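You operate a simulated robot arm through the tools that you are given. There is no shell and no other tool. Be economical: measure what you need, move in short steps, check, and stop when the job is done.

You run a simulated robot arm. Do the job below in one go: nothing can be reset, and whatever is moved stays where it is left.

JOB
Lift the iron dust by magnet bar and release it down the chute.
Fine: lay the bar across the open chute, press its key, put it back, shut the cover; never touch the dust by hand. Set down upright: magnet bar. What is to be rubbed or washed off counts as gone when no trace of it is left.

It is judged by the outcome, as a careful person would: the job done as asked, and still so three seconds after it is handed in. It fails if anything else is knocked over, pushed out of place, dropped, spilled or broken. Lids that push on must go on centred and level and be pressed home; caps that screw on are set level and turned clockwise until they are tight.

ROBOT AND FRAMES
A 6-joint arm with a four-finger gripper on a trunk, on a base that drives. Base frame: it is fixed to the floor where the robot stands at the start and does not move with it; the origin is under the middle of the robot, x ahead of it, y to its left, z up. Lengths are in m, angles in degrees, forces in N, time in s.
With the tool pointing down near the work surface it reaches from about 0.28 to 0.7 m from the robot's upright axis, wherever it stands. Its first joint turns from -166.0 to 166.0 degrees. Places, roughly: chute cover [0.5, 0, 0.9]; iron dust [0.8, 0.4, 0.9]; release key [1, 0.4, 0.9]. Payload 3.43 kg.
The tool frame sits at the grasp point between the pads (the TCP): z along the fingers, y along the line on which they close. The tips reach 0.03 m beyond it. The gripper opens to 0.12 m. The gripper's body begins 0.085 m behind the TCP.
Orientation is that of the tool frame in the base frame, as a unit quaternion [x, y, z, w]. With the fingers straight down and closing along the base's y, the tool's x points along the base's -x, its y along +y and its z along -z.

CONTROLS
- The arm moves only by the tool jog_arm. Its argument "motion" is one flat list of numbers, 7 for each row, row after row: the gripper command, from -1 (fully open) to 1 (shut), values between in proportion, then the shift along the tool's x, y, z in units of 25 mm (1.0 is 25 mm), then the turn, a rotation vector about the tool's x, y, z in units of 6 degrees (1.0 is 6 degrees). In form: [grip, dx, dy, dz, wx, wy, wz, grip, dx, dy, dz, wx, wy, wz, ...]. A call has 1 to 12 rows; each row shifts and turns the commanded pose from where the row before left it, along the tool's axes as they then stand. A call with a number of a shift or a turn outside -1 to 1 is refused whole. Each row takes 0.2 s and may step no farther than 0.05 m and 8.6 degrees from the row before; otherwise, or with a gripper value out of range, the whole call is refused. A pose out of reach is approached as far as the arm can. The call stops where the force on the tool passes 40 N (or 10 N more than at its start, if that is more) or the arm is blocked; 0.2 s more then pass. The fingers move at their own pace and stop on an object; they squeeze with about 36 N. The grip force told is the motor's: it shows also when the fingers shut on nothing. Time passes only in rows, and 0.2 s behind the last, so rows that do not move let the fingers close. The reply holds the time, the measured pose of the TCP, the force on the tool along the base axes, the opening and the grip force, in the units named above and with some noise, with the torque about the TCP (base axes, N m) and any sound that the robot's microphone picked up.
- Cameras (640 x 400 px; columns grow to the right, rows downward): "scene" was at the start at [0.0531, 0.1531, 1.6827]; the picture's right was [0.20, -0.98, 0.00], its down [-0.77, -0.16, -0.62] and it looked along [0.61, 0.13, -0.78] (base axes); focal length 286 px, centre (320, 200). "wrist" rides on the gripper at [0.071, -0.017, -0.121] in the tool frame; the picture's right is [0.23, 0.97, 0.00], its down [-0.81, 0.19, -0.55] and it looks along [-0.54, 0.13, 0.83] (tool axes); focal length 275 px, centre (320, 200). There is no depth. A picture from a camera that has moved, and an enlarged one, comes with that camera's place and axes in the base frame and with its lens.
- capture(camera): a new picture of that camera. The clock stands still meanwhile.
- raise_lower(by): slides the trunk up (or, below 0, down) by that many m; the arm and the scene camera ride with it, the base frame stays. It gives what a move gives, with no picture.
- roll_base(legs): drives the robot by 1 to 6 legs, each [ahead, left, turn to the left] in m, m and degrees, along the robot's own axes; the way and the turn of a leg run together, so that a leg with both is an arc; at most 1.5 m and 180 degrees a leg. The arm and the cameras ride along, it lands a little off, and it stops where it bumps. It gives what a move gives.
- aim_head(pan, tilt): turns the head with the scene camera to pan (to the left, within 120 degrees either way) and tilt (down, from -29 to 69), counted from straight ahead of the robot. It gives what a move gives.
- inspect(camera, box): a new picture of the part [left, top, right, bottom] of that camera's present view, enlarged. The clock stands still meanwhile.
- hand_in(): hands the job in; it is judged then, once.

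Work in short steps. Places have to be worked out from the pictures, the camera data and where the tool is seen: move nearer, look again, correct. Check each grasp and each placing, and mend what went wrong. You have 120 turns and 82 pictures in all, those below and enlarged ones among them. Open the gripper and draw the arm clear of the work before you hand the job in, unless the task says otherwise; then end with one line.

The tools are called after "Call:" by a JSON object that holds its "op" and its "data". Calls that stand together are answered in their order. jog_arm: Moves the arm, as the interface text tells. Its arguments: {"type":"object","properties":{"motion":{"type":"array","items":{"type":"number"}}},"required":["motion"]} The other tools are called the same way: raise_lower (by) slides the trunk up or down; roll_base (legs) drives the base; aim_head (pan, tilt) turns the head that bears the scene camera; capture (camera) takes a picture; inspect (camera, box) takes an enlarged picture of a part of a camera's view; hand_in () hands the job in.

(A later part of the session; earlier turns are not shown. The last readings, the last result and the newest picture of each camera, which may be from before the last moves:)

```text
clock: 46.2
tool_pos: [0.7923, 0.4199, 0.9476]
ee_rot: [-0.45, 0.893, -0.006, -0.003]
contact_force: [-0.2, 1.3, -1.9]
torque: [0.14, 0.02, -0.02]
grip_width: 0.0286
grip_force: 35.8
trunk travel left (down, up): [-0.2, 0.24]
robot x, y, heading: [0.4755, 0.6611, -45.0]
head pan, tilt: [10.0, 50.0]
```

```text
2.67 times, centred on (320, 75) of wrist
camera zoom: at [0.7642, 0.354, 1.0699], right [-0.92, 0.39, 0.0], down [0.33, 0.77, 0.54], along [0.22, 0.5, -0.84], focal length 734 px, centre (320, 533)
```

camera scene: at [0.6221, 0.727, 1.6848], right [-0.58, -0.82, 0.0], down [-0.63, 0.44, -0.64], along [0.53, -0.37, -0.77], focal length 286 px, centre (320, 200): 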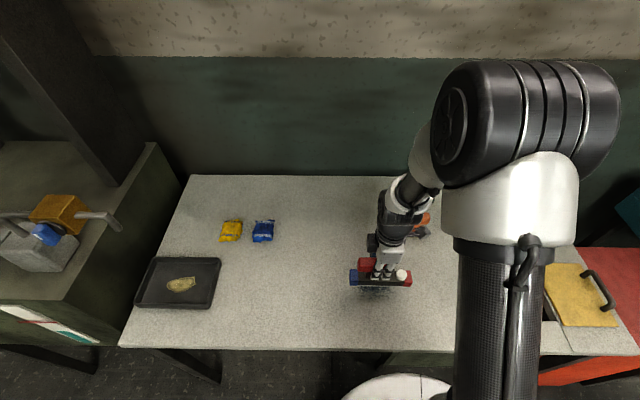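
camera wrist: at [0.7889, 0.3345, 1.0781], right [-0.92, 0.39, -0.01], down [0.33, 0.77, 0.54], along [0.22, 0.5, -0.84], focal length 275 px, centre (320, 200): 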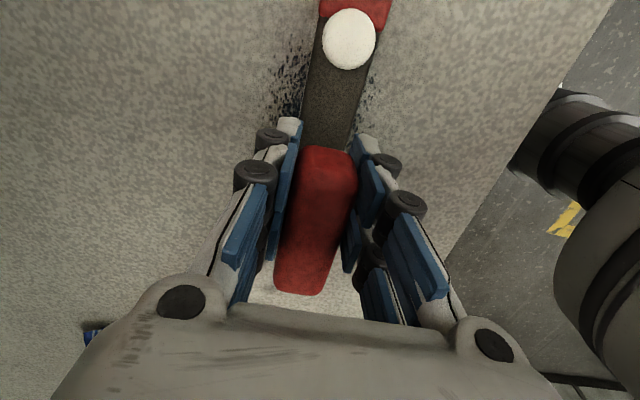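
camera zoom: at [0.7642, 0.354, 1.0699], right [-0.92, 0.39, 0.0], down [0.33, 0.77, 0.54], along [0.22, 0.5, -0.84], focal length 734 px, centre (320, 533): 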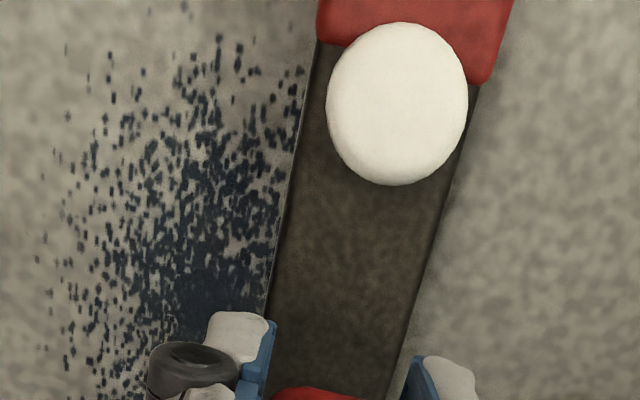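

Dust on the far side remains. I now sweep across to the far side, keeping light contact, and look at what's left behind.

Call:
{"op": "jog_arm", "data": {"motion": [1, 0, -0.25, 0.03, 0, 0, 0, 1, 0, -0.25, 0, 0, 0, 0, 1, 0, -0.25, 0, 0, 0, 0, 1, 0, -0.25, 0, 0, 0, 0, 1, 0, -0.25, 0, 0, 0, 0, 1, 0, -0.25, 0, 0, 0, 0, 1, 0, -0.25, 0, 0, 0, 0, 1, 0, -0.25, 0, 0, 0, 0, 1, 0, -0.25, 0, 0, 0, 0, 1, 0, -0.25, 0, 0, 0, 0, 1, 0, -0.25, 0, 0, 0, 0, 1, 0, -0.25, 0, 0, 0, 0]}}

Call:
{"op": "inspect", "data": {"camera": "scene", "box": [330, 240, 430, 320]}}

Call:
{"op": "inspect", "data": {"camera": "wrist", "box": [200, 0, 440, 150]}}

```text
clock: 48.8
tool_pos: [0.8519, 0.3729, 0.9477]
ee_rot: [-0.449, 0.893, -0.007, -0.003]
contact_force: [0.3, -0.8, -4.6]
torque: [-0.01, 0.0, -0.01]
grip_width: 0.0289
grip_force: 36.1
trunk travel left (down, up): [-0.2, 0.24]
robot x, y, heading: [0.4749, 0.6634, -45.1]
head pan, tilt: [10.0, 50.0]
```

```text
5.00 times, centred on (380, 280) of scene
camera zoom: at [0.6233, 0.7271, 1.6846], right [-0.57, -0.82, 0.0], down [-0.63, 0.44, -0.64], along [0.53, -0.37, -0.77], focal length 1428 px, centre (20, -200)
```

zoom: 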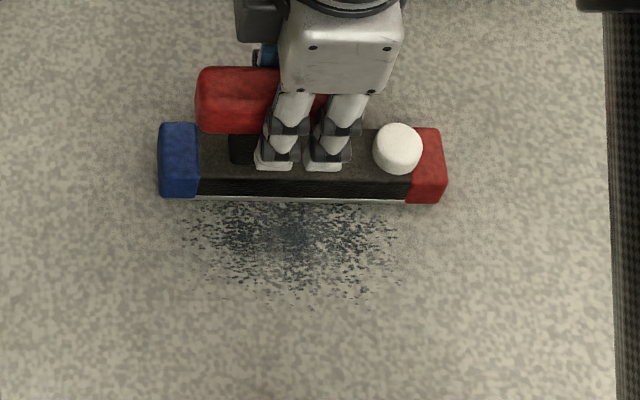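

```text
2.67 times, centred on (320, 75) of wrist
camera zoom: at [0.824, 0.308, 1.0702], right [-0.92, 0.39, -0.01], down [0.33, 0.77, 0.54], along [0.22, 0.5, -0.84], focal length 734 px, centre (320, 533)
```

zoom: 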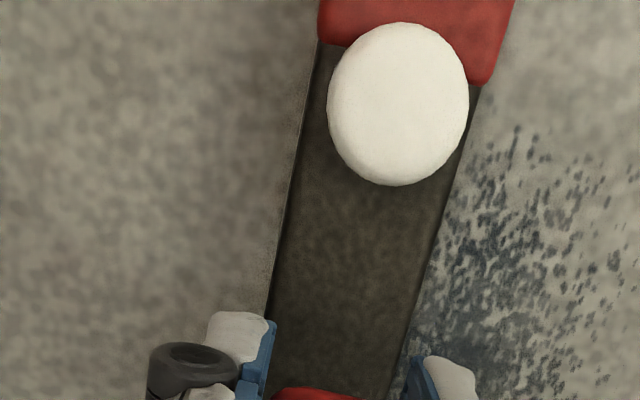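

The dust looks partly faded, so strokes do work gradually. I'll press slightly more firmly and go back and forth.

Call:
{"op": "jog_arm", "data": {"motion": [1, 0, 0.1, 0.08, 0, 0, 0, 1, 0, 0.3, 0, 0, 0, 0, 1, 0, 0.3, 0, 0, 0, 0, 1, 0, 0.3, 0, 0, 0, 0, 1, 0, 0.3, 0, 0, 0, 0, 1, 0, 0.3, 0, 0, 0, 0, 1, 0, 0.3, 0, 0, 0, 0, 1, 0, 0.3, 0, 0, 0, 0, 1, 0, 0.3, 0, 0, 0, 0, 1, 0, 0.3, 0, 0, 0, 0, 1, 0, 0.3, 0, 0, 0, 0, 1, 0, 0.3, 0, 0, 0, 0]}}

Call:
{"op": "inspect", "data": {"camera": "wrist", "box": [200, 0, 440, 150]}}

```text
clock: 51.4
tool_pos: [0.7834, 0.4266, 0.9446]
ee_rot: [-0.45, 0.893, -0.008, -0.003]
contact_force: [9.2, -7.2, 34.1]
torque: [-0.34, -0.24, -0.02]
grip_width: 0.0287
grip_force: 35.4
trunk travel left (down, up): [-0.2, 0.24]
robot x, y, heading: [0.4729, 0.6616, -45.2]
head pan, tilt: [10.0, 50.0]
```

```text
2.67 times, centred on (320, 75) of wrist
camera zoom: at [0.7562, 0.36, 1.0672], right [-0.92, 0.39, -0.01], down [0.33, 0.78, 0.54], along [0.22, 0.49, -0.84], focal length 734 px, centre (320, 533)
```

zoom: 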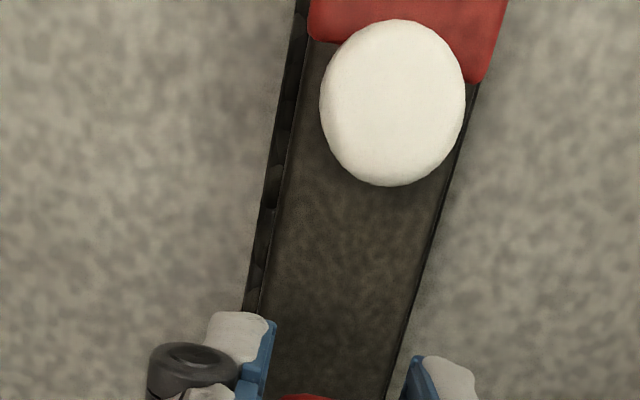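

With firm contact the dust jumped onto the bar as a dark fringe. Lift and check the bench for traces.

Call:
{"op": "jog_arm", "data": {"motion": [1, 0, 0, -0.4, 0, 0, 0, 1, 0, 0, -0.8, 0, 0, 0, 1, 0, 0, -0.9, 0, 0, 0, 1, 0, 0, -0.9, 0, 0, 0, 1, 0, 0, -0.9, 0, 0, 0]}}

Call:
{"op": "inspect", "data": {"camera": "scene", "box": [300, 200, 440, 340]}}

Call:
{"op": "capture", "data": {"camera": "wrist"}}

```text
clock: 52.6
tool_pos: [0.7819, 0.4265, 1.0433]
ee_rot: [-0.451, 0.892, -0.006, -0.004]
contact_force: [-0.1, 0.4, -5.1]
torque: [0.04, 0.0, 0.01]
grip_width: 0.029
grip_force: 35.8
trunk travel left (down, up): [-0.2, 0.24]
robot x, y, heading: [0.4783, 0.6615, -45.1]
head pan, tilt: [10.0, 50.0]
```

```text
2.86 times, centred on (370, 270) of scene
camera zoom: at [0.6226, 0.7275, 1.6847], right [-0.57, -0.82, 0.0], down [-0.63, 0.44, -0.64], along [0.53, -0.37, -0.77], focal length 816 px, centre (177, 0)
```

zoom: 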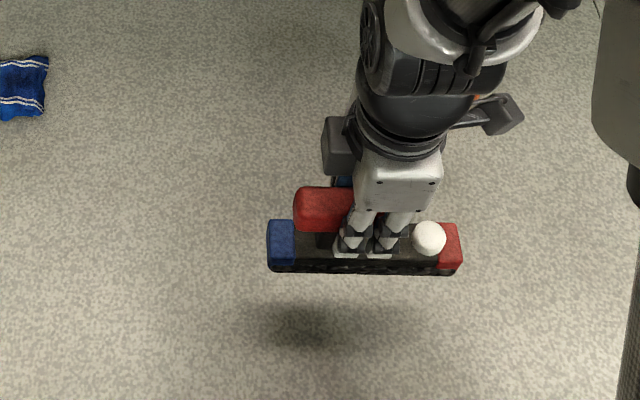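

```text
42 pictures are left
camera wrist: at [0.7542, 0.3602, 1.1653], right [-0.92, 0.39, 0.0], down [0.33, 0.77, 0.54], along [0.22, 0.5, -0.84], focal length 275 px, centre (320, 200)
```

wrist: 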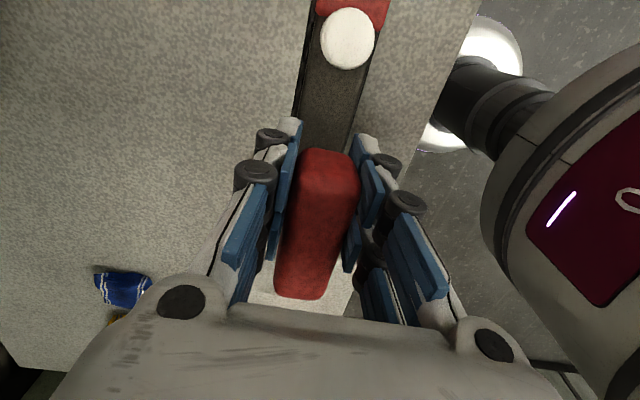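

Bench is clean; only the bar's shadow is there. I carry the bar to the chute at a safe height.

Call:
{"op": "jog_arm", "data": {"motion": [1, 0.966, -0.08, 0, 0, 0, 0, 1, 0.966, -0.08, 0, 0, 0, 0, 1, 0.966, -0.08, 0, 0, 0, 0, 1, 0.966, -0.08, 0, 0, 0, 0, 1, 0.966, -0.08, 0, 0, 0, 0, 1, 0.966, -0.08, 0, 0, 0, 0, 1, 0.966, -0.08, 0, 0, 0, 0, 1, 0.966, -0.08, 0, 0, 0, 0, 1, 0.966, -0.08, 0, 0, 0, 0, 1, 0.966, -0.08, 0, 0, 0, 0, 1, 0.966, -0.08, 0, 0, 0, 0, 1, 0.966, -0.08, 0, 0, 0, 0]}}

Call:
{"op": "capture", "data": {"camera": "wrist"}}

Call:
{"op": "capture", "data": {"camera": "scene"}}

```text
clock: 55.2
tool_pos: [0.6326, 0.1782, 1.0465]
ee_rot: [-0.451, 0.893, -0.006, -0.004]
contact_force: [-1.1, -1.2, -5.0]
torque: [0.0, 0.0, -0.01]
grip_width: 0.0288
grip_force: 35.9
trunk travel left (down, up): [-0.2, 0.24]
robot x, y, heading: [0.4764, 0.6637, -45.1]
head pan, tilt: [10.0, 50.0]
```

```text
41 pictures are left
camera wrist: at [0.606, 0.1114, 1.1691], right [-0.92, 0.39, 0.0], down [0.33, 0.77, 0.54], along [0.22, 0.5, -0.84], focal length 275 px, centre (320, 200)
```

wrist: 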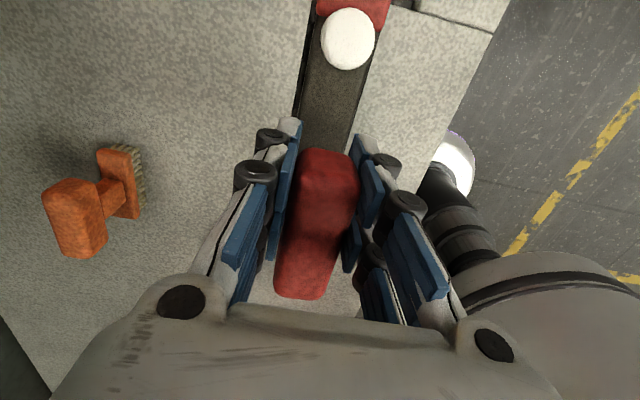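

```text
40 pictures are left
camera scene: at [0.6226, 0.7263, 1.6847], right [-0.58, -0.82, 0.0], down [-0.63, 0.44, -0.64], along [0.53, -0.37, -0.77], focal length 286 px, centre (320, 200)
```

scene: 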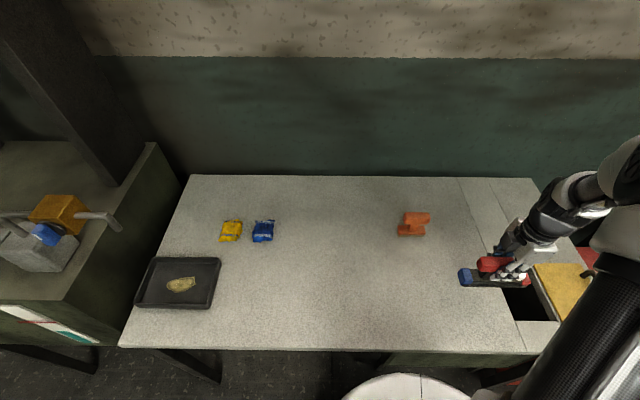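

The whole bench is clean. Enlarging the chute area to measure hole edges and the cover's parked edge.

Call:
{"op": "inspect", "data": {"camera": "scene", "box": [450, 230, 610, 350]}}

```text
3.33 times, centred on (530, 290) of scene
camera zoom: at [0.6226, 0.7263, 1.6847], right [-0.58, -0.82, 0.0], down [-0.63, 0.44, -0.64], along [0.53, -0.37, -0.77], focal length 952 px, centre (-380, -100)
```

zoom: 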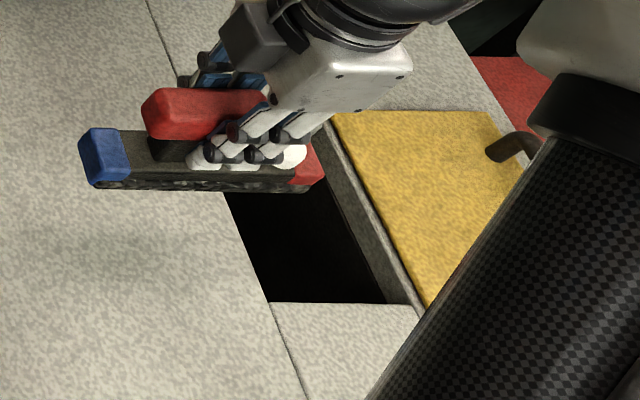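

Measured: the hole spans ≈0.299–0.421 along the bench, and the parked cover begins ≈0.29. I position the bar centred across the hole (TCP ≈ (0.558, 0.061)), still high, and look again.

Call:
{"op": "jog_arm", "data": {"motion": [1, 0.924, -0.065, 0, 0, 0, 0, 1, 0.924, -0.065, 0, 0, 0, 0, 1, 0.924, -0.065, 0, 0, 0, 0, 1, 0.924, -0.065, 0, 0, 0, 0, 1, 0.924, -0.065, 0, 0, 0, 0, 1, 0.924, -0.065, 0, 0, 0, 0, 1, 0, 0, 0.8, 0, 0, 0, 1, 0, 0, 0.8, 0, 0, 0, 1, 0, 0, 0.6, 0, 0, 0]}}

Call:
{"op": "inspect", "data": {"camera": "scene", "box": [450, 230, 610, 350]}}

Call:
{"op": "capture", "data": {"camera": "wrist"}}

```text
clock: 57.2
tool_pos: [0.5572, 0.0612, 0.9927]
ee_rot: [-0.451, 0.892, -0.006, -0.004]
contact_force: [-0.1, -0.6, -4.7]
torque: [0.01, -0.02, -0.01]
grip_width: 0.0288
grip_force: 36.0
trunk travel left (down, up): [-0.2, 0.24]
robot x, y, heading: [0.4792, 0.6621, -45.2]
head pan, tilt: [10.0, 50.0]
```

```text
3.33 times, centred on (530, 290) of scene
camera zoom: at [0.623, 0.7267, 1.6847], right [-0.57, -0.82, 0.0], down [-0.63, 0.44, -0.64], along [0.53, -0.37, -0.77], focal length 952 px, centre (-380, -100)
```

zoom: 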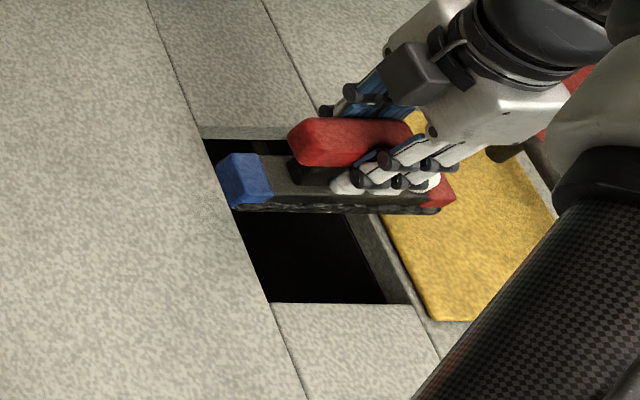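

```text
37 pictures are left
camera wrist: at [0.5294, -0.005, 1.1149], right [-0.92, 0.39, -0.01], down [0.33, 0.77, 0.54], along [0.22, 0.5, -0.84], focal length 275 px, centre (320, 200)
```

wrist: 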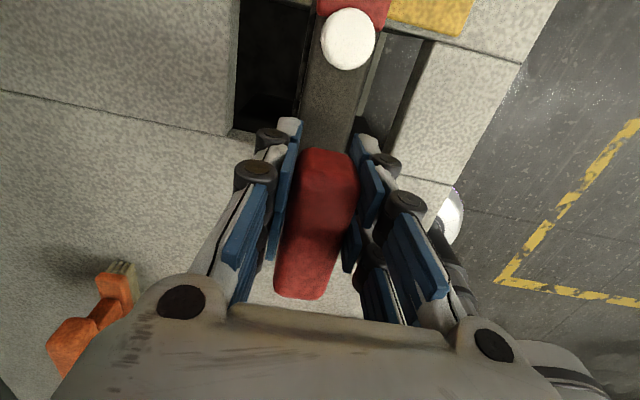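

Bar spans [0.279, 0.448], overlapping both sides of the hole with about 2–3 cm. Lower close to contact.

Call:
{"op": "jog_arm", "data": {"motion": [1, 0, 0, 0.5, 0, 0, 0, 1, 0, 0, 0.5, 0, 0, 0, 1, 0, 0, 0.3, 0, 0, 0, 1, 0, 0, 0.1, 0, 0, 0, 1, 0, 0, 0, 0, 0, 0]}}

Call:
{"op": "inspect", "data": {"camera": "scene", "box": [480, 240, 600, 330]}}

```text
clock: 58.4
tool_pos: [0.5553, 0.0618, 0.9565]
ee_rot: [-0.45, 0.893, -0.006, -0.004]
contact_force: [0.3, -1.0, -5.1]
torque: [-0.02, -0.01, 0.02]
grip_width: 0.029
grip_force: 36.0
trunk travel left (down, up): [-0.2, 0.24]
robot x, y, heading: [0.4762, 0.6639, -45.2]
head pan, tilt: [10.0, 50.0]
```

```text
4.44 times, centred on (540, 285) of scene
camera zoom: at [0.6229, 0.7269, 1.6847], right [-0.57, -0.82, 0.0], down [-0.63, 0.44, -0.64], along [0.53, -0.37, -0.77], focal length 1270 px, centre (-658, -178)
```

zoom: 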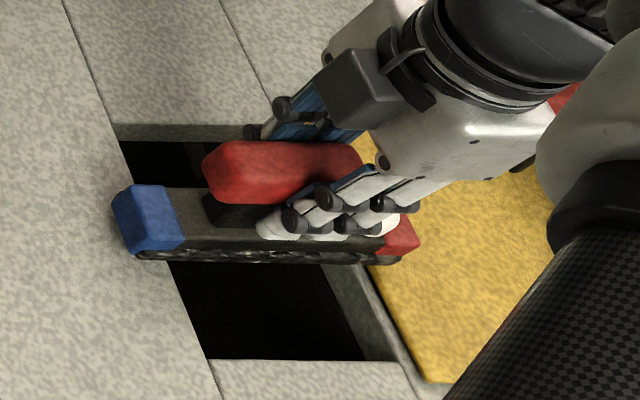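

Still free at 0.9565. I step down in 2 mm increments until contact.

Call:
{"op": "jog_arm", "data": {"motion": [1, 0, 0, 0.08, 0, 0, 0, 1, 0, 0, 0.08, 0, 0, 0, 1, 0, 0, 0, 0, 0, 0]}}

Call:
{"op": "jog_arm", "data": {"motion": [1, 0, 0, 0.06, 0, 0, 0, 1, 0, 0, 0.06, 0, 0, 0, 1, 0, 0, 0, 0, 0, 0]}}

```text
clock: 59.2
tool_pos: [0.5559, 0.0613, 0.9543]
ee_rot: [-0.45, 0.893, -0.006, -0.004]
contact_force: [-0.4, -0.6, -4.2]
torque: [-0.01, 0.01, 0.01]
grip_width: 0.0289
grip_force: 36.4
trunk travel left (down, up): [-0.2, 0.24]
robot x, y, heading: [0.4775, 0.6611, -45.3]
head pan, tilt: [10.0, 50.0]
```

```text
clock: 60.0
tool_pos: [0.5574, 0.0609, 0.9521]
ee_rot: [-0.451, 0.892, -0.008, -0.004]
contact_force: [3.2, 3.0, 12.0]
torque: [-0.64, 0.71, 0.04]
grip_width: 0.0287
grip_force: 35.9
trunk travel left (down, up): [-0.2, 0.24]
robot x, y, heading: [0.4763, 0.666, -45.3]
head pan, tilt: [10.0, 50.0]
```

Contact at the right end on the cover edge (about 4–5 mm thick). I tilt the tool about 1.6° so the left end rests on the bench as well, before releasing.

Call:
{"op": "jog_arm", "data": {"motion": [1, 0, 0, 0, 0, 0.27, 0, 1, 0, 0, 0.06, 0, 0, 0, 1, 0, 0, 0.05, 0, 0, 0, 1, 0, 0, 0, 0, 0, 0]}}

Call:
{"op": "inspect", "data": {"camera": "scene", "box": [480, 240, 600, 330]}}

```text
clock: 61.0
tool_pos: [0.5565, 0.0633, 0.9478]
ee_rot: [-0.45, 0.893, -0.013, -0.017]
contact_force: [4.7, 1.1, 11.7]
torque: [-0.86, 0.66, 0.18]
grip_width: 0.0287
grip_force: 36.0
trunk travel left (down, up): [-0.2, 0.24]
robot x, y, heading: [0.4747, 0.6615, -45.2]
head pan, tilt: [10.0, 50.0]
```

```text
4.44 times, centred on (540, 285) of scene
camera zoom: at [0.6234, 0.729, 1.6846], right [-0.57, -0.82, 0.0], down [-0.63, 0.44, -0.64], along [0.53, -0.37, -0.77], focal length 1270 px, centre (-658, -178)
```

zoom: 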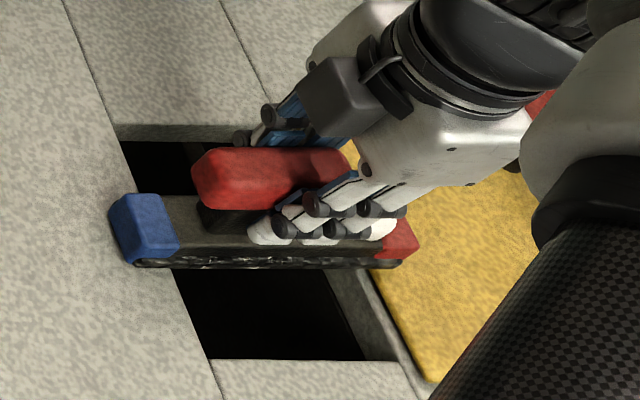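

Both ends should be essentially resting. I release slowly and check that the bar stays put.

Call:
{"op": "jog_arm", "data": {"motion": [0.45, 0, 0, 0, 0, 0, 0, 0.4, 0, 0, 0, 0, 0, 0, 0.3, 0, 0, 0, 0, 0, 0, 0.3, 0, 0, 0, 0, 0, 0]}}

Call:
{"op": "inspect", "data": {"camera": "scene", "box": [480, 240, 600, 330]}}

```text
clock: 62.0
tool_pos: [0.5576, 0.0628, 0.9476]
ee_rot: [-0.45, 0.893, -0.013, -0.017]
contact_force: [-0.5, 0.4, 0.9]
torque: [0.0, 0.03, 0.02]
grip_width: 0.0418
grip_force: 0.0
trunk travel left (down, up): [-0.2, 0.24]
robot x, y, heading: [0.4772, 0.6615, -45.2]
head pan, tilt: [10.0, 50.0]
```

```text
4.44 times, centred on (540, 285) of scene
camera zoom: at [0.6228, 0.7273, 1.6847], right [-0.57, -0.82, 0.0], down [-0.63, 0.44, -0.64], along [0.53, -0.37, -0.77], focal length 1270 px, centre (-658, -178)
```

zoom: 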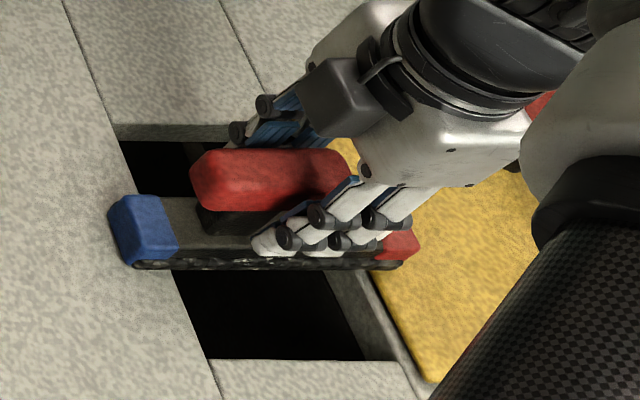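

The bar rests stable across the chute. I open and rise straight up, level the tool, and shift over toward the key.

Call:
{"op": "jog_arm", "data": {"motion": [-0.2, 0, 0, 0, 0, 0, 0, -0.4, 0, 0, 0, 0, 0, 0, -0.4, 0, 0, -0.5, 0, 0, 0, -0.4, 0, 0, -1, 0, 0, 0, -0.4, 0, 0, -1, 0, 0, 0, -0.4, 0, 0, -1, 0, -0.27, 0, 0.5, 0.6, 0, 0, 0, 0, 0, 1, 1, 0, 0, 0, 0, 0, 1, 0.96, 0, 0, 0, 0, 0, 1, 0, 0, 0, 0, 0, 0, 1, 0, 0, 0, 0, 0, 0]}}

Call:
{"op": "capture", "data": {"camera": "wrist"}}

Call:
{"op": "inspect", "data": {"camera": "scene", "box": [480, 220, 600, 330]}}

```text
clock: 64.4
tool_pos: [0.5206, 0.0124, 1.0364]
ee_rot: [-0.449, 0.893, -0.006, -0.004]
contact_force: [-0.3, 0.7, 0.1]
torque: [0.01, -0.01, -0.02]
grip_width: 0.0
grip_force: 5.0
trunk travel left (down, up): [-0.2, 0.24]
robot x, y, heading: [0.4761, 0.659, -45.0]
head pan, tilt: [10.0, 50.0]
```

```text
33 pictures are left
camera wrist: at [0.4933, -0.0545, 1.1583], right [-0.92, 0.39, -0.01], down [0.33, 0.77, 0.54], along [0.22, 0.5, -0.84], focal length 275 px, centre (320, 200)
```

wrist: 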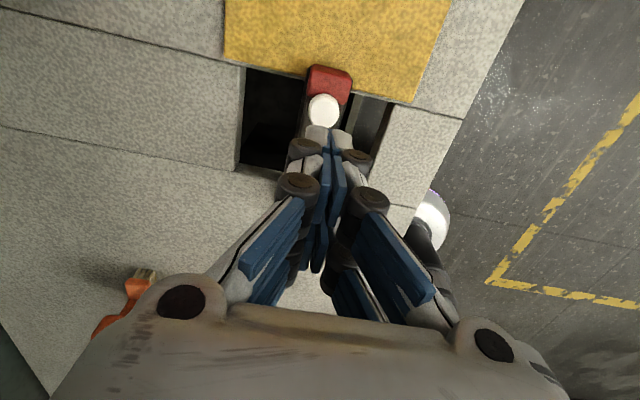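

```text
3.64 times, centred on (540, 275) of scene
camera zoom: at [0.6227, 0.7272, 1.6847], right [-0.57, -0.82, 0.0], down [-0.63, 0.44, -0.64], along [0.53, -0.37, -0.77], focal length 1039 px, centre (-480, -73)
```

zoom: 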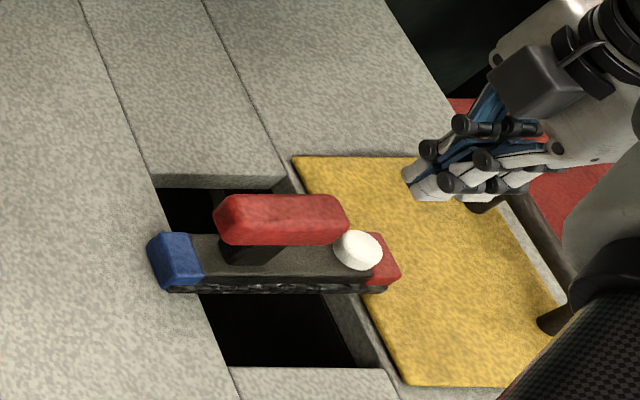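

The key is at ≈(0.5175, 0.007), 6 mm further along tool x. I align the closed fingertips and come down to just above it.

Call:
{"op": "jog_arm", "data": {"motion": [1, 0.25, -0.03, 0, 0, 0, 0, 1, 0, 0, 0.8, 0, 0, 0, 1, 0, 0, 0.8, 0, 0, 0, 1, 0, 0, 0.8, 0, 0, 0, 1, 0, 0, 0.6, 0, 0, 0]}}

Call:
{"op": "inspect", "data": {"camera": "scene", "box": [480, 220, 600, 330]}}

```text
clock: 65.6
tool_pos: [0.5188, 0.0053, 0.9617]
ee_rot: [-0.451, 0.893, -0.007, -0.003]
contact_force: [1.1, 0.4, -0.1]
torque: [0.01, 0.02, 0.0]
grip_width: 0.0
grip_force: 33.6
trunk travel left (down, up): [-0.2, 0.24]
robot x, y, heading: [0.478, 0.6621, -45.1]
head pan, tilt: [10.0, 50.0]
```

```text
3.64 times, centred on (540, 275) of scene
camera zoom: at [0.6228, 0.7271, 1.6847], right [-0.57, -0.82, 0.0], down [-0.63, 0.44, -0.64], along [0.53, -0.37, -0.77], focal length 1039 px, centre (-480, -73)
```

zoom: 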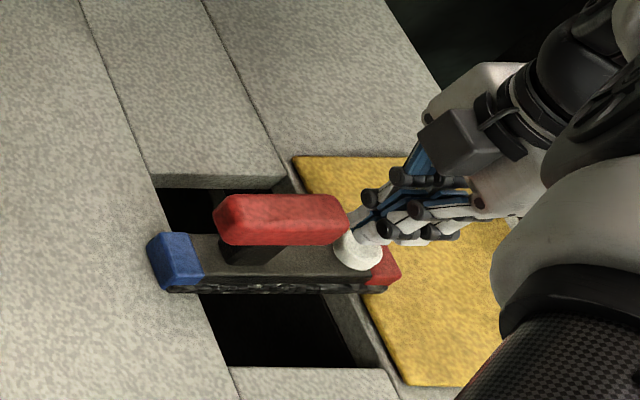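

Tips are right above the key. Press down in small steps, watching the force.

Call:
{"op": "jog_arm", "data": {"motion": [1, 0, 0, 0.3, 0, 0, 0, 1, 0, 0, 0.2, 0, 0, 0, 1, 0, 0, 0.1, 0, 0, 0, 1, 0, 0, 0.1, 0, 0, 0]}}

Call:
{"op": "jog_arm", "data": {"motion": [1, 0, 0, 0.06, 0, 0, 0, 1, 0, 0, 0.06, 0, 0, 0, 1, 0, 0, 0, 0, 0, 0]}}

```text
clock: 66.6
tool_pos: [0.5171, 0.0052, 0.9446]
ee_rot: [-0.451, 0.893, -0.007, -0.002]
contact_force: [-0.3, -0.2, 0.1]
torque: [0.02, -0.01, -0.02]
grip_width: 0.0
grip_force: 33.7
trunk travel left (down, up): [-0.2, 0.24]
robot x, y, heading: [0.4808, 0.6588, -45.0]
head pan, tilt: [10.0, 50.0]
```

```text
clock: 67.4
tool_pos: [0.5172, 0.0076, 0.9415]
ee_rot: [-0.45, 0.893, -0.007, -0.003]
contact_force: [0.0, -0.1, -0.2]
torque: [-0.04, 0.0, 0.02]
grip_width: 0.0
grip_force: 33.8
trunk travel left (down, up): [-0.2, 0.24]
robot x, y, heading: [0.4775, 0.6626, -45.1]
head pan, tilt: [10.0, 50.0]
```

No contact yet at tip z≈0.9115; keep going in 1.5 mm steps.

Call:
{"op": "jog_arm", "data": {"motion": [1, 0, 0, 0.06, 0, 0, 0, 1, 0, 0, 0.06, 0, 0, 0, 1, 0, 0, 0.06, 0, 0, 0, 1, 0, 0, 0, 0, 0, 0]}}

Call:
{"op": "inspect", "data": {"camera": "scene", "box": [480, 220, 600, 330]}}

```text
clock: 68.4
tool_pos: [0.5166, 0.0067, 0.9365]
ee_rot: [-0.451, 0.893, -0.007, -0.003]
contact_force: [0.0, 1.6, 2.3]
torque: [-0.02, -0.01, 0.02]
grip_width: 0.0
grip_force: 33.2
trunk travel left (down, up): [-0.2, 0.24]
robot x, y, heading: [0.4774, 0.6615, -45.2]
head pan, tilt: [10.0, 50.0]
```

```text
3.64 times, centred on (540, 275) of scene
camera zoom: at [0.6229, 0.7278, 1.6847], right [-0.57, -0.82, 0.0], down [-0.63, 0.44, -0.64], along [0.53, -0.37, -0.77], focal length 1039 px, centre (-480, -73)
```

zoom: 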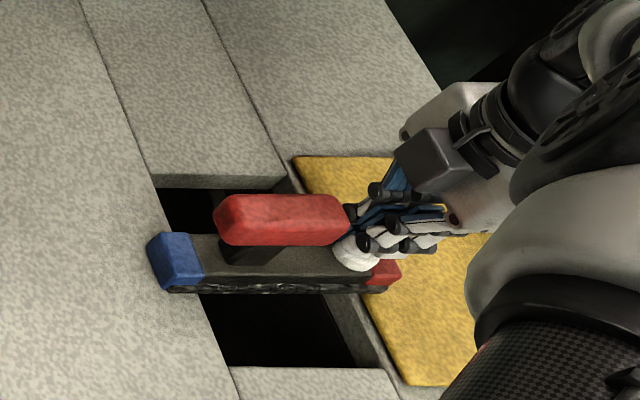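

Contact with the key (2.3 N). Press on.

Call:
{"op": "jog_arm", "data": {"motion": [1, 0, 0, 0.08, 0, 0, 0, 1, 0, 0, 0.08, 0, 0, 0, 1, 0, 0, 0.08, 0, 0, 0, 1, 0, 0, 0, 0, 0, 0]}}

Call:
{"op": "inspect", "data": {"camera": "scene", "box": [480, 220, 600, 330]}}

```text
clock: 69.4
tool_pos: [0.5175, 0.0064, 0.933]
ee_rot: [-0.45, 0.893, -0.008, -0.004]
contact_force: [-0.4, 0.8, 12.9]
torque: [-0.01, -0.01, 0.05]
grip_width: 0.006
grip_force: 33.5
trunk travel left (down, up): [-0.2, 0.24]
robot x, y, heading: [0.4752, 0.6616, -45.1]
head pan, tilt: [10.0, 50.0]
heard: click
```

```text
3.64 times, centred on (540, 275) of scene
camera zoom: at [0.6228, 0.729, 1.6847], right [-0.57, -0.82, 0.0], down [-0.63, 0.44, -0.64], along [0.53, -0.37, -0.77], focal length 1039 px, centre (-480, -73)
```

zoom: 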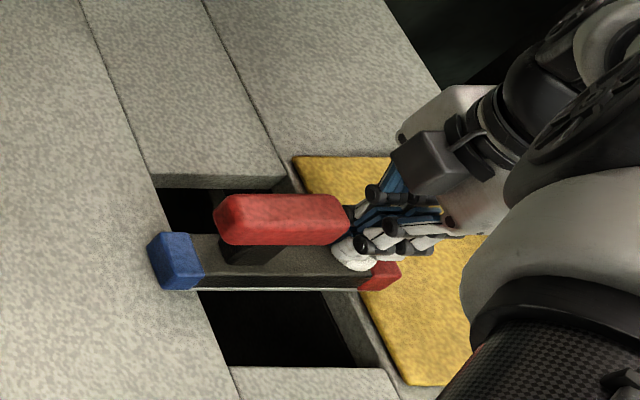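

Click heard, and the dark fringe is gone: the dust went down the chute. I rise, open, and go back above the T-grip.

Call:
{"op": "jog_arm", "data": {"motion": [1, 0, 0, -0.5, 0, 0, 0, 1, 0, 0, -1, 0, 0, 0, 1, 0, 0, -1, 0, 0, 0, 1, 0, 0, -1, 0, 0, 0, 0, 0, 0, -0.5, 0, 0, 0, -0.6, -0.9, 0, 0, 0, 0, 0, -1, -0.9, 0.05, 0, 0, 0, 0, -1, -0.97, 0, 0, 0, 0, 0, -1, 0, 0, 0, 0, 0, 0, -1, 0, 0, 0, 0, 0, 0]}}

Call:
{"op": "capture", "data": {"camera": "wrist"}}

Call:
{"op": "inspect", "data": {"camera": "scene", "box": [460, 220, 600, 330]}}

```text
clock: 71.6
tool_pos: [0.5559, 0.0655, 1.0302]
ee_rot: [-0.451, 0.893, -0.006, -0.004]
contact_force: [0.4, 0.5, -0.5]
torque: [0.0, 0.01, -0.02]
grip_width: 0.0968
grip_force: 0.0
trunk travel left (down, up): [-0.2, 0.24]
robot x, y, heading: [0.4767, 0.6646, -45.0]
head pan, tilt: [10.0, 50.0]
```

```text
28 pictures are left
camera wrist: at [0.529, -0.0005, 1.1515], right [-0.92, 0.39, -0.01], down [0.33, 0.77, 0.54], along [0.22, 0.5, -0.84], focal length 275 px, centre (320, 200)
```

wrist: 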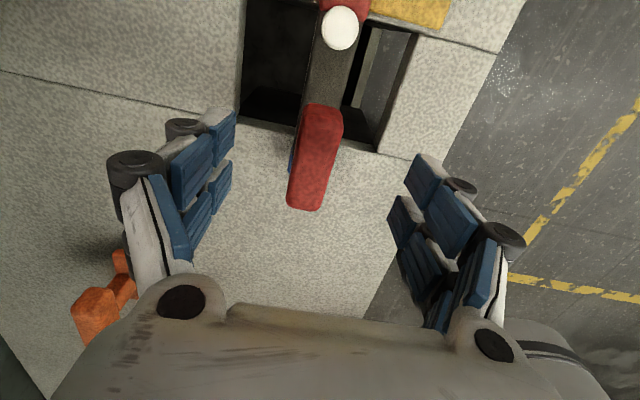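

```text
3.64 times, centred on (530, 275) of scene
camera zoom: at [0.623, 0.7276, 1.6847], right [-0.57, -0.82, 0.0], down [-0.63, 0.44, -0.64], along [0.53, -0.37, -0.77], focal length 1039 px, centre (-444, -73)
```

zoom: 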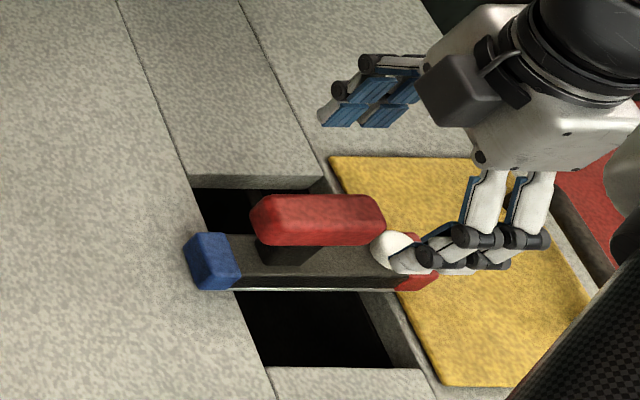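

The bar is clean. Tilt to match its slight lean, descend and regrasp at the same spot.

Call:
{"op": "jog_arm", "data": {"motion": [-1, -0.05, 0, 0, 0, 0.27, 0, -1, 0, 0, 0.8, 0, 0, 0, -1, 0, 0, 0.85, 0, 0, 0, -1, 0, 0, 0.85, 0, 0, 0, -1, 0, 0, 0.75, 0, 0, 0, 0, 0, 0, 0, 0, 0, 0, 0.5, 0, 0, 0, 0, 0, 0, 1, 0, 0, 0, 0, 0, 0, 1, 0, 0, 0, 0, 0, 0, 1, 0, 0, 0, 0, 0, 0, 1, 0, 0, 0, 0, 0, 0]}}

Call:
{"op": "inspect", "data": {"camera": "scene", "box": [460, 220, 600, 330]}}

```text
clock: 74.0
tool_pos: [0.5571, 0.0629, 0.9491]
ee_rot: [-0.45, 0.893, -0.013, -0.015]
contact_force: [-0.1, 0.1, 0.8]
torque: [0.03, -0.01, -0.06]
grip_width: 0.0293
grip_force: 7.1
trunk travel left (down, up): [-0.2, 0.24]
robot x, y, heading: [0.4763, 0.6601, -45.0]
head pan, tilt: [10.0, 50.0]
```

```text
3.64 times, centred on (530, 275) of scene
camera zoom: at [0.6229, 0.7274, 1.6847], right [-0.57, -0.82, 0.0], down [-0.63, 0.44, -0.64], along [0.53, -0.37, -0.77], focal length 1039 px, centre (-444, -73)
```

zoom: 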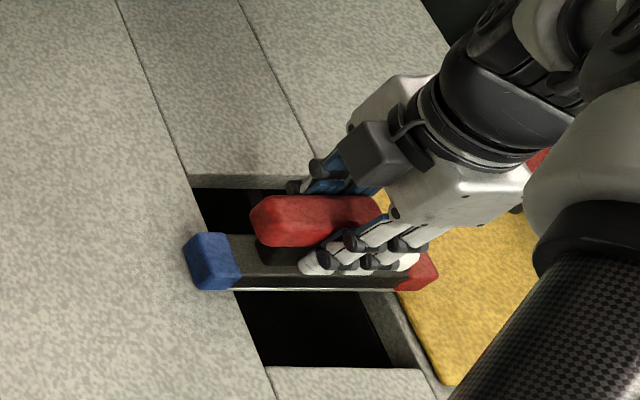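

Gripped again. Lift, level, and carry it back along the bench.

Call:
{"op": "jog_arm", "data": {"motion": [1, 0, 0, -0.4, 0, 0, 0, 1, 0, 0, -0.8, 0, 0, 0, 1, 0, 0, -1, 0, 0, 0, 1, 0, 0, -1, 0, 0, 0, 1, 0, 0, -0.6, 0, -0.27, 0, 1, -1, 0, 0, 0, 0, 0, 1, -1, 0, 0, 0, 0, 0, 1, -1, 0, 0, 0, 0, 0, 1, -1, 0, 0, 0, 0, 0, 1, -1, 0, 0, 0, 0, 0, 1, -1, 0, 0, 0, 0, 0, 1, -1, 0, 0, 0, 0, 0]}}

Call:
{"op": "jog_arm", "data": {"motion": [1, -1, 0, 0, 0, 0, 0, 1, -1, 0, 0, 0, 0, 0, 1, -1, 0, 0, 0, 0, 0, 1, -1, 0, 0, 0, 0, 0, 1, -1, 0, 0, 0, 0, 0, 1, -1, 0, 0, 0, 0, 0, 1, -1, 0, 0, 0, 0, 0, 1, -1, 0, 0, 0, 0, 0, 1, -1, 0, 0, 0, 0, 0, 1, -1, 0, 0, 0, 0, 0, 1, -1, 0, 0, 0, 0, 0, 1, -1, 0, 0, 0, 0, 0]}}

```text
clock: 76.6
tool_pos: [0.6623, 0.2068, 1.0433]
ee_rot: [-0.45, 0.893, -0.007, -0.003]
contact_force: [0.4, 0.6, -5.0]
torque: [0.03, 0.03, 0.01]
grip_width: 0.0286
grip_force: 35.9
trunk travel left (down, up): [-0.2, 0.24]
robot x, y, heading: [0.4738, 0.6595, -45.2]
head pan, tilt: [10.0, 50.0]
```

```text
clock: 79.2
tool_pos: [0.842, 0.4466, 1.0383]
ee_rot: [-0.45, 0.893, -0.006, -0.004]
contact_force: [-0.3, -0.4, -3.4]
torque: [-0.02, 0.01, -0.01]
grip_width: 0.0287
grip_force: 35.6
trunk travel left (down, up): [-0.2, 0.24]
robot x, y, heading: [0.4767, 0.658, -45.0]
head pan, tilt: [10.0, 50.0]
```

Now across to the original spot (TCP (1.083, 0.435)) and down to near contact.

Call:
{"op": "jog_arm", "data": {"motion": [1, -0.596, -0.89, 0, 0, 0, 0, 1, -0.596, -0.89, 0, 0, 0, 0, 1, -0.596, -0.89, 0, 0, 0, 0, 1, -0.596, -0.89, 0, 0, 0, 0, 1, -0.596, -0.89, 0, 0, 0, 0, 1, -0.596, -0.89, 0, 0, 0, 0, 1, -0.596, -0.89, 0, 0, 0, 0, 1, -0.596, -0.89, 0, 0, 0, 0, 1, -0.596, -0.89, 0, 0, 0, 0]}}

Call:
{"op": "jog_arm", "data": {"motion": [1, 0, 0, 0.8, 0, 0, 0, 1, 0, 0, 0.8, 0, 0, 0, 1, 0, 0, 0.8, 0, 0, 0, 1, 0, 0, 0.6, 0, 0, 0, 1, 0, 0, 0, 0, 0, 0]}}

Call:
{"op": "inspect", "data": {"camera": "scene", "box": [270, 150, 370, 250]}}

```text
clock: 81.2
tool_pos: [1.0837, 0.4385, 1.0351]
ee_rot: [-0.45, 0.893, -0.005, -0.004]
contact_force: [0.5, -0.2, -5.2]
torque: [0.0, -0.02, -0.03]
grip_width: 0.0285
grip_force: 36.2
trunk travel left (down, up): [-0.2, 0.24]
robot x, y, heading: [0.4754, 0.664, -45.0]
head pan, tilt: [10.0, 50.0]
```

```text
clock: 82.4
tool_pos: [1.0791, 0.4329, 0.9634]
ee_rot: [-0.45, 0.893, -0.007, -0.003]
contact_force: [-0.4, 0.0, -3.9]
torque: [-0.01, 0.03, -0.04]
grip_width: 0.0287
grip_force: 35.8
trunk travel left (down, up): [-0.2, 0.24]
robot x, y, heading: [0.471, 0.6607, -45.3]
head pan, tilt: [10.0, 50.0]
```

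```text
4.00 times, centred on (320, 200) of scene
camera zoom: at [0.6233, 0.7273, 1.6846], right [-0.57, -0.82, 0.0], down [-0.63, 0.44, -0.64], along [0.53, -0.37, -0.77], focal length 1143 px, centre (320, 200)
```

zoom: 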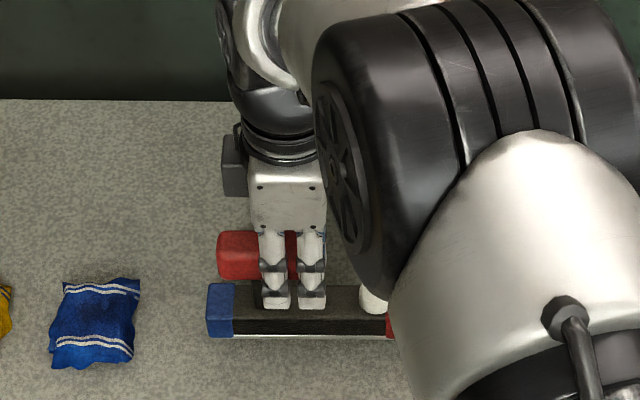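

It matches its original spot. Lower gently onto the bench.

Call:
{"op": "jog_arm", "data": {"motion": [1, -0.08, 0, 0.2, 0, 0, 0, 1, 0, 0, 0.15, 0, 0, 0, 1, 0, 0, 0.1, 0, 0, 0, 1, 0, 0, 0.08, 0, 0, 0, 1, 0, 0, 0.06, 0, 0, 0, 1, 0, 0, 0, 0, 0, 0]}}

```text
clock: 83.8
tool_pos: [1.0825, 0.4358, 0.9474]
ee_rot: [-0.45, 0.893, -0.006, -0.005]
contact_force: [-0.8, 1.5, -3.3]
torque: [0.14, -0.06, 0.03]
grip_width: 0.0287
grip_force: 35.6
trunk travel left (down, up): [-0.2, 0.24]
robot x, y, heading: [0.4732, 0.6654, -45.0]
head pan, tilt: [10.0, 50.0]
```

Just touching. A hair lower until it bears on the bench.

Call:
{"op": "jog_arm", "data": {"motion": [1, 0, 0, 0.06, 0, 0, 0, 1, 0, 0, 0.03, 0, 0, 0, 1, 0, 0, 0, 0, 0, 0]}}

```text
clock: 84.6
tool_pos: [1.0814, 0.436, 0.9478]
ee_rot: [-0.451, 0.893, -0.006, -0.002]
contact_force: [-1.3, 0.3, 4.4]
torque: [0.6, -0.16, 0.11]
grip_width: 0.0286
grip_force: 35.7
trunk travel left (down, up): [-0.2, 0.24]
robot x, y, heading: [0.4747, 0.6611, -44.7]
head pan, tilt: [10.0, 50.0]
```

The bench now carries it (+4 N). Release slowly, then open and rise.

Call:
{"op": "jog_arm", "data": {"motion": [0.45, 0, 0, 0, 0, 0, 0, 0.4, 0, 0, 0, 0, 0, 0, 0.2, 0, 0, 0, 0, 0, 0, -0.4, 0, 0, 0, 0, 0, 0, -1, 0, 0, 0, 0, 0, 0, -1, 0, 0, -0.5, 0, 0, 0, -1, 0, 0, -1, 0, 0, 0, -1, 0, 0, -1, 0, 0, 0, -1, 0, 0, -1, 0, 0, 0, -1, 0, 0, -1, 0, 0, 0, -1, 0, 0, -1, 0, 0, 0]}}

Call:
{"op": "capture", "data": {"camera": "wrist"}}

Call:
{"op": "inspect", "data": {"camera": "scene", "box": [270, 150, 370, 250]}}

```text
clock: 87.0
tool_pos: [1.0836, 0.4386, 1.0846]
ee_rot: [-0.45, 0.893, -0.006, -0.004]
contact_force: [0.4, 0.0, -0.3]
torque: [0.0, 0.0, 0.03]
grip_width: 0.1198
grip_force: 0.0
trunk travel left (down, up): [-0.2, 0.24]
robot x, y, heading: [0.4764, 0.659, -45.2]
head pan, tilt: [10.0, 50.0]
```

```text
24 pictures are left
camera wrist: at [1.055, 0.3732, 1.2071], right [-0.92, 0.39, 0.0], down [0.33, 0.77, 0.54], along [0.22, 0.5, -0.84], focal length 275 px, centre (320, 200)
```

wrist: 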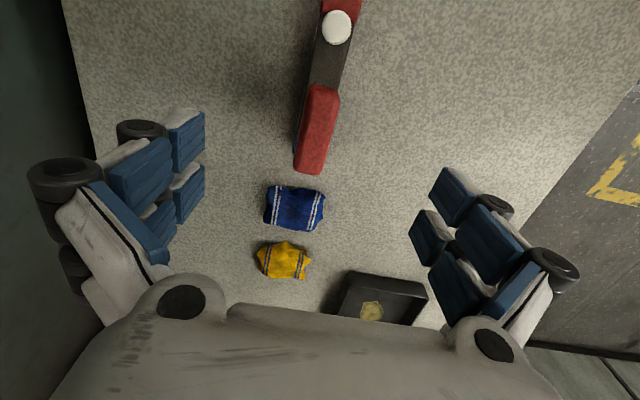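

```text
4.00 times, centred on (320, 200) of scene
camera zoom: at [0.6224, 0.7275, 1.6847], right [-0.57, -0.82, 0.0], down [-0.63, 0.44, -0.64], along [0.53, -0.37, -0.77], focal length 1143 px, centre (320, 200)
```

zoom: 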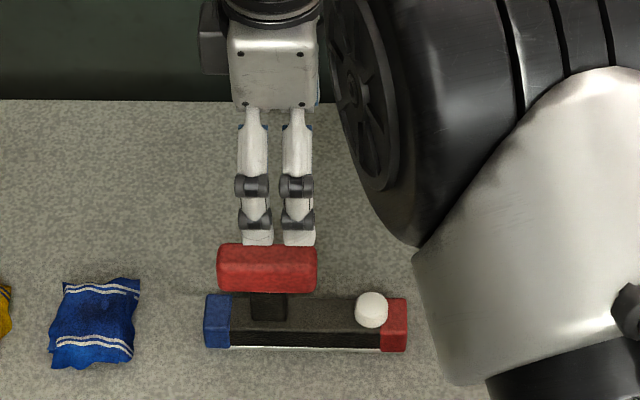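

The bar is back in place upright, with the key up. Next is the cover: I turn the jaws to close along the bench and drive back to my earlier spot.

Call:
{"op": "jog_arm", "data": {"motion": [-1, 0, 0, 0, 0, 0, 1, -1, 0, 0, 0, 0, 0, 1, -1, 0, 0, 0, 0, 0, 1, -1, 0, 0, 0, 0, 0, 1, -1, 0, 0, 0, 0, 0, 1, -1, 0, 0, 0, 0, 0, 1, -1, 0, 0, 0, 0, 0, 1, -1, 0, 0, 0, 0, 0, 1, -1, 0, 0, 0, 0, 0, 1, -1, 0, 0, 0, 0, 0, 1, -1, 0, 0, 0, 0, 0, 1, -1, 0, 0, 0, 0, 0, 1]}}

Call:
{"op": "jog_arm", "data": {"motion": [-1, 0, 0, 0, 0, 0, 1, -1, 0, 0, 0, 0, 0, 1, -1, 0, 0, 0, 0, 0, 1]}}

Call:
{"op": "roll_base", "data": {"legs": [[0.03, -0.18, 0]]}}

```text
clock: 89.6
tool_pos: [1.0827, 0.4383, 1.083]
ee_rot: [0.161, 0.987, -0.006, 0.001]
contact_force: [0.3, -0.1, 0.3]
torque: [-0.04, -0.02, 0.03]
grip_width: 0.1202
grip_force: 0.0
trunk travel left (down, up): [-0.2, 0.24]
robot x, y, heading: [0.4699, 0.6624, -45.1]
head pan, tilt: [10.0, 50.0]
```

```text
clock: 90.4
tool_pos: [1.0813, 0.4379, 1.083]
ee_rot: [0.314, 0.949, -0.008, 0.002]
contact_force: [0.2, 0.5, -0.7]
torque: [0.01, 0.01, -0.03]
grip_width: 0.12
grip_force: 0.0
trunk travel left (down, up): [-0.2, 0.24]
robot x, y, heading: [0.48, 0.662, -45.3]
head pan, tilt: [10.0, 50.0]
```

```text
clock: 92.0
tool_pos: [0.9762, 0.2904, 1.0827]
ee_rot: [0.314, 0.95, -0.006, 0.002]
contact_force: [-0.3, 0.1, 0.0]
torque: [0.04, 0.0, -0.01]
grip_width: 0.1201
grip_force: 0.1
trunk travel left (down, up): [-0.2, 0.24]
robot x, y, heading: [0.3702, 0.5119, -44.9]
head pan, tilt: [10.0, 50.0]
```

Now over to the cover handle.

Call:
{"op": "jog_arm", "data": {"motion": [-1, 0.31, -1, 0, 0, 0, 0, -1, 0.31, -1, 0, 0, 0, 0, -1, 0.31, -1, 0, 0, 0, 0, -1, 0.31, -1, 0, 0, 0, 0, -1, 0.31, -1, 0, 0, 0, 0, -1, 0.31, -1, 0, 0, 0, 0, -1, 0.31, -1, 0, 0, 0, 0, -1, 0.31, -1, 0, 0, 0, 0, -1, 0.31, -1, 0, 0, 0, 0, -1, 0.31, -1, 0, 0, 0, 0, -1, 0.31, -1, 0, 0, 0, 0, -1, 0.31, -1, 0, 0, 0, 0]}}

Call:
{"op": "jog_arm", "data": {"motion": [-1, 0.31, -1, 0, 0, 0, 0, -1, 0.31, -1, 0, 0, 0, 0, -1, 0.31, -1, 0, 0, 0, 0, -1, 0.31, -1, 0, 0, 0, 0, -1, 0.31, -1, 0, 0, 0, 0, -1, 0.31, -1, 0, 0, 0, 0, -1, 0.31, -1, 0, 0, 0, 0, -1, 0.31, -1, 0, 0, 0, 0, -1, 0.31, -1, 0, 0, 0, 0, -1, 0.31, -1, 0, 0, 0, 0, -1, 0.31, -1, 0, 0, 0, 0, -1, 0.31, -1, 0, 0, 0, 0]}}

Call:
{"op": "jog_arm", "data": {"motion": [-1, 0.31, -1, 0.5, 0, 0, 0, -1, 0.31, -1, 0.5, 0, 0, 0, -1, 0, 0, 0.8, 0, 0, 0, -1, 0, 0, 0, 0, 0, 0]}}

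Call:
{"op": "capture", "data": {"camera": "wrist"}}

Call:
{"op": "capture", "data": {"camera": "scene"}}

```text
clock: 94.5
tool_pos: [0.7195, 0.1077, 1.0864]
ee_rot: [0.313, 0.95, -0.007, 0.002]
contact_force: [-1.2, -0.1, 0.2]
torque: [-0.03, 0.02, 0.0]
grip_width: 0.1196
grip_force: 0.0
trunk travel left (down, up): [-0.2, 0.24]
robot x, y, heading: [0.3683, 0.5139, -44.9]
head pan, tilt: [10.0, 50.0]
```

```text
clock: 97.2
tool_pos: [0.4647, -0.078, 1.0898]
ee_rot: [0.313, 0.95, -0.006, 0.003]
contact_force: [0.3, -0.1, -0.2]
torque: [-0.01, 0.01, 0.01]
grip_width: 0.1202
grip_force: 0.1
trunk travel left (down, up): [-0.2, 0.24]
robot x, y, heading: [0.3684, 0.5144, -45.2]
head pan, tilt: [10.0, 50.0]
```

```text
clock: 98.2
tool_pos: [0.4271, -0.1093, 1.0451]
ee_rot: [0.313, 0.95, -0.006, 0.002]
contact_force: [0.4, 0.6, 0.7]
torque: [0.04, -0.02, 0.01]
grip_width: 0.12
grip_force: 0.3
trunk travel left (down, up): [-0.2, 0.24]
robot x, y, heading: [0.371, 0.5102, -45.1]
head pan, tilt: [10.0, 50.0]
```

```text
22 pictures are left
camera wrist: at [0.3607, -0.0798, 1.166], right [0.39, 0.92, -0.01], down [0.77, -0.32, 0.56], along [0.51, -0.23, -0.83], focal length 275 px, centre (320, 200)
```

wrist: 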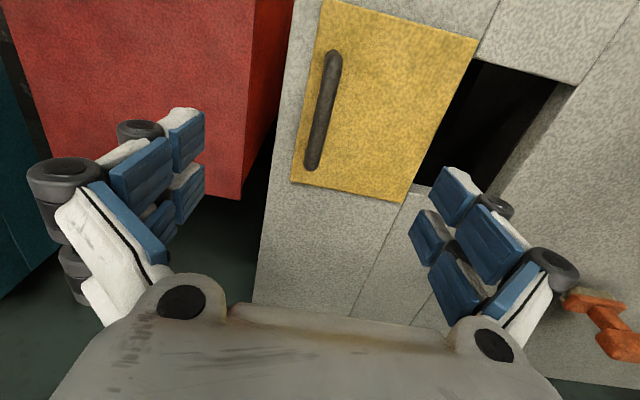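

```text
21 pictures are left
camera scene: at [0.517, 0.5805, 1.6847], right [-0.58, -0.82, 0.0], down [-0.63, 0.44, -0.64], along [0.53, -0.37, -0.77], focal length 286 px, centre (320, 200)
```

scene: 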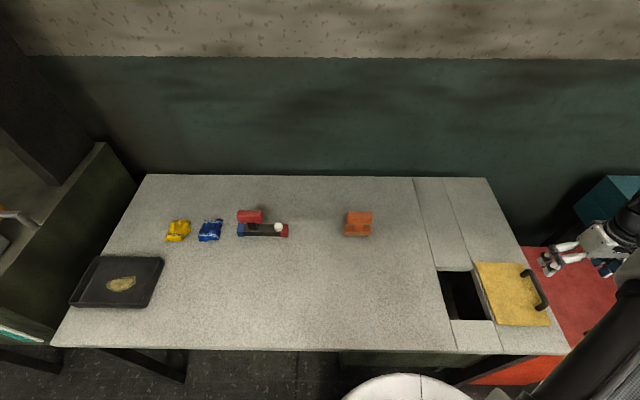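

Centred over the handle. Descend and grip it.

Call:
{"op": "jog_arm", "data": {"motion": [-1, 0, 0, 0.845, 0, 0, 0, -1, 0, 0, 0.845, 0, 0, 0, -1, 0, 0, 0.845, 0, 0, 0, -1, 0, 0, 0.845, 0, 0, 0, -1, 0, 0, 0.845, 0, 0, 0, -1, 0, 0, 0.8, 0, 0, 0, 0.2, 0, 0, 0, 0, 0, 0, 1, 0, 0, 0, 0, 0, 0, 1, 0, 0, 0, 0, 0, 0, 1, 0, 0, 0, 0, 0, 0, 1, 0, 0, 0, 0, 0, 0, 1, 0, 0, 0, 0, 0, 0]}}

```text
clock: 100.8
tool_pos: [0.4274, -0.1119, 0.9194]
ee_rot: [0.314, 0.949, -0.005, 0.001]
contact_force: [3.7, 5.4, 1.2]
torque: [0.02, -0.14, 0.13]
grip_width: 0.0207
grip_force: 4.7
trunk travel left (down, up): [-0.2, 0.24]
robot x, y, heading: [0.3681, 0.5115, -44.9]
head pan, tilt: [10.0, 50.0]
```

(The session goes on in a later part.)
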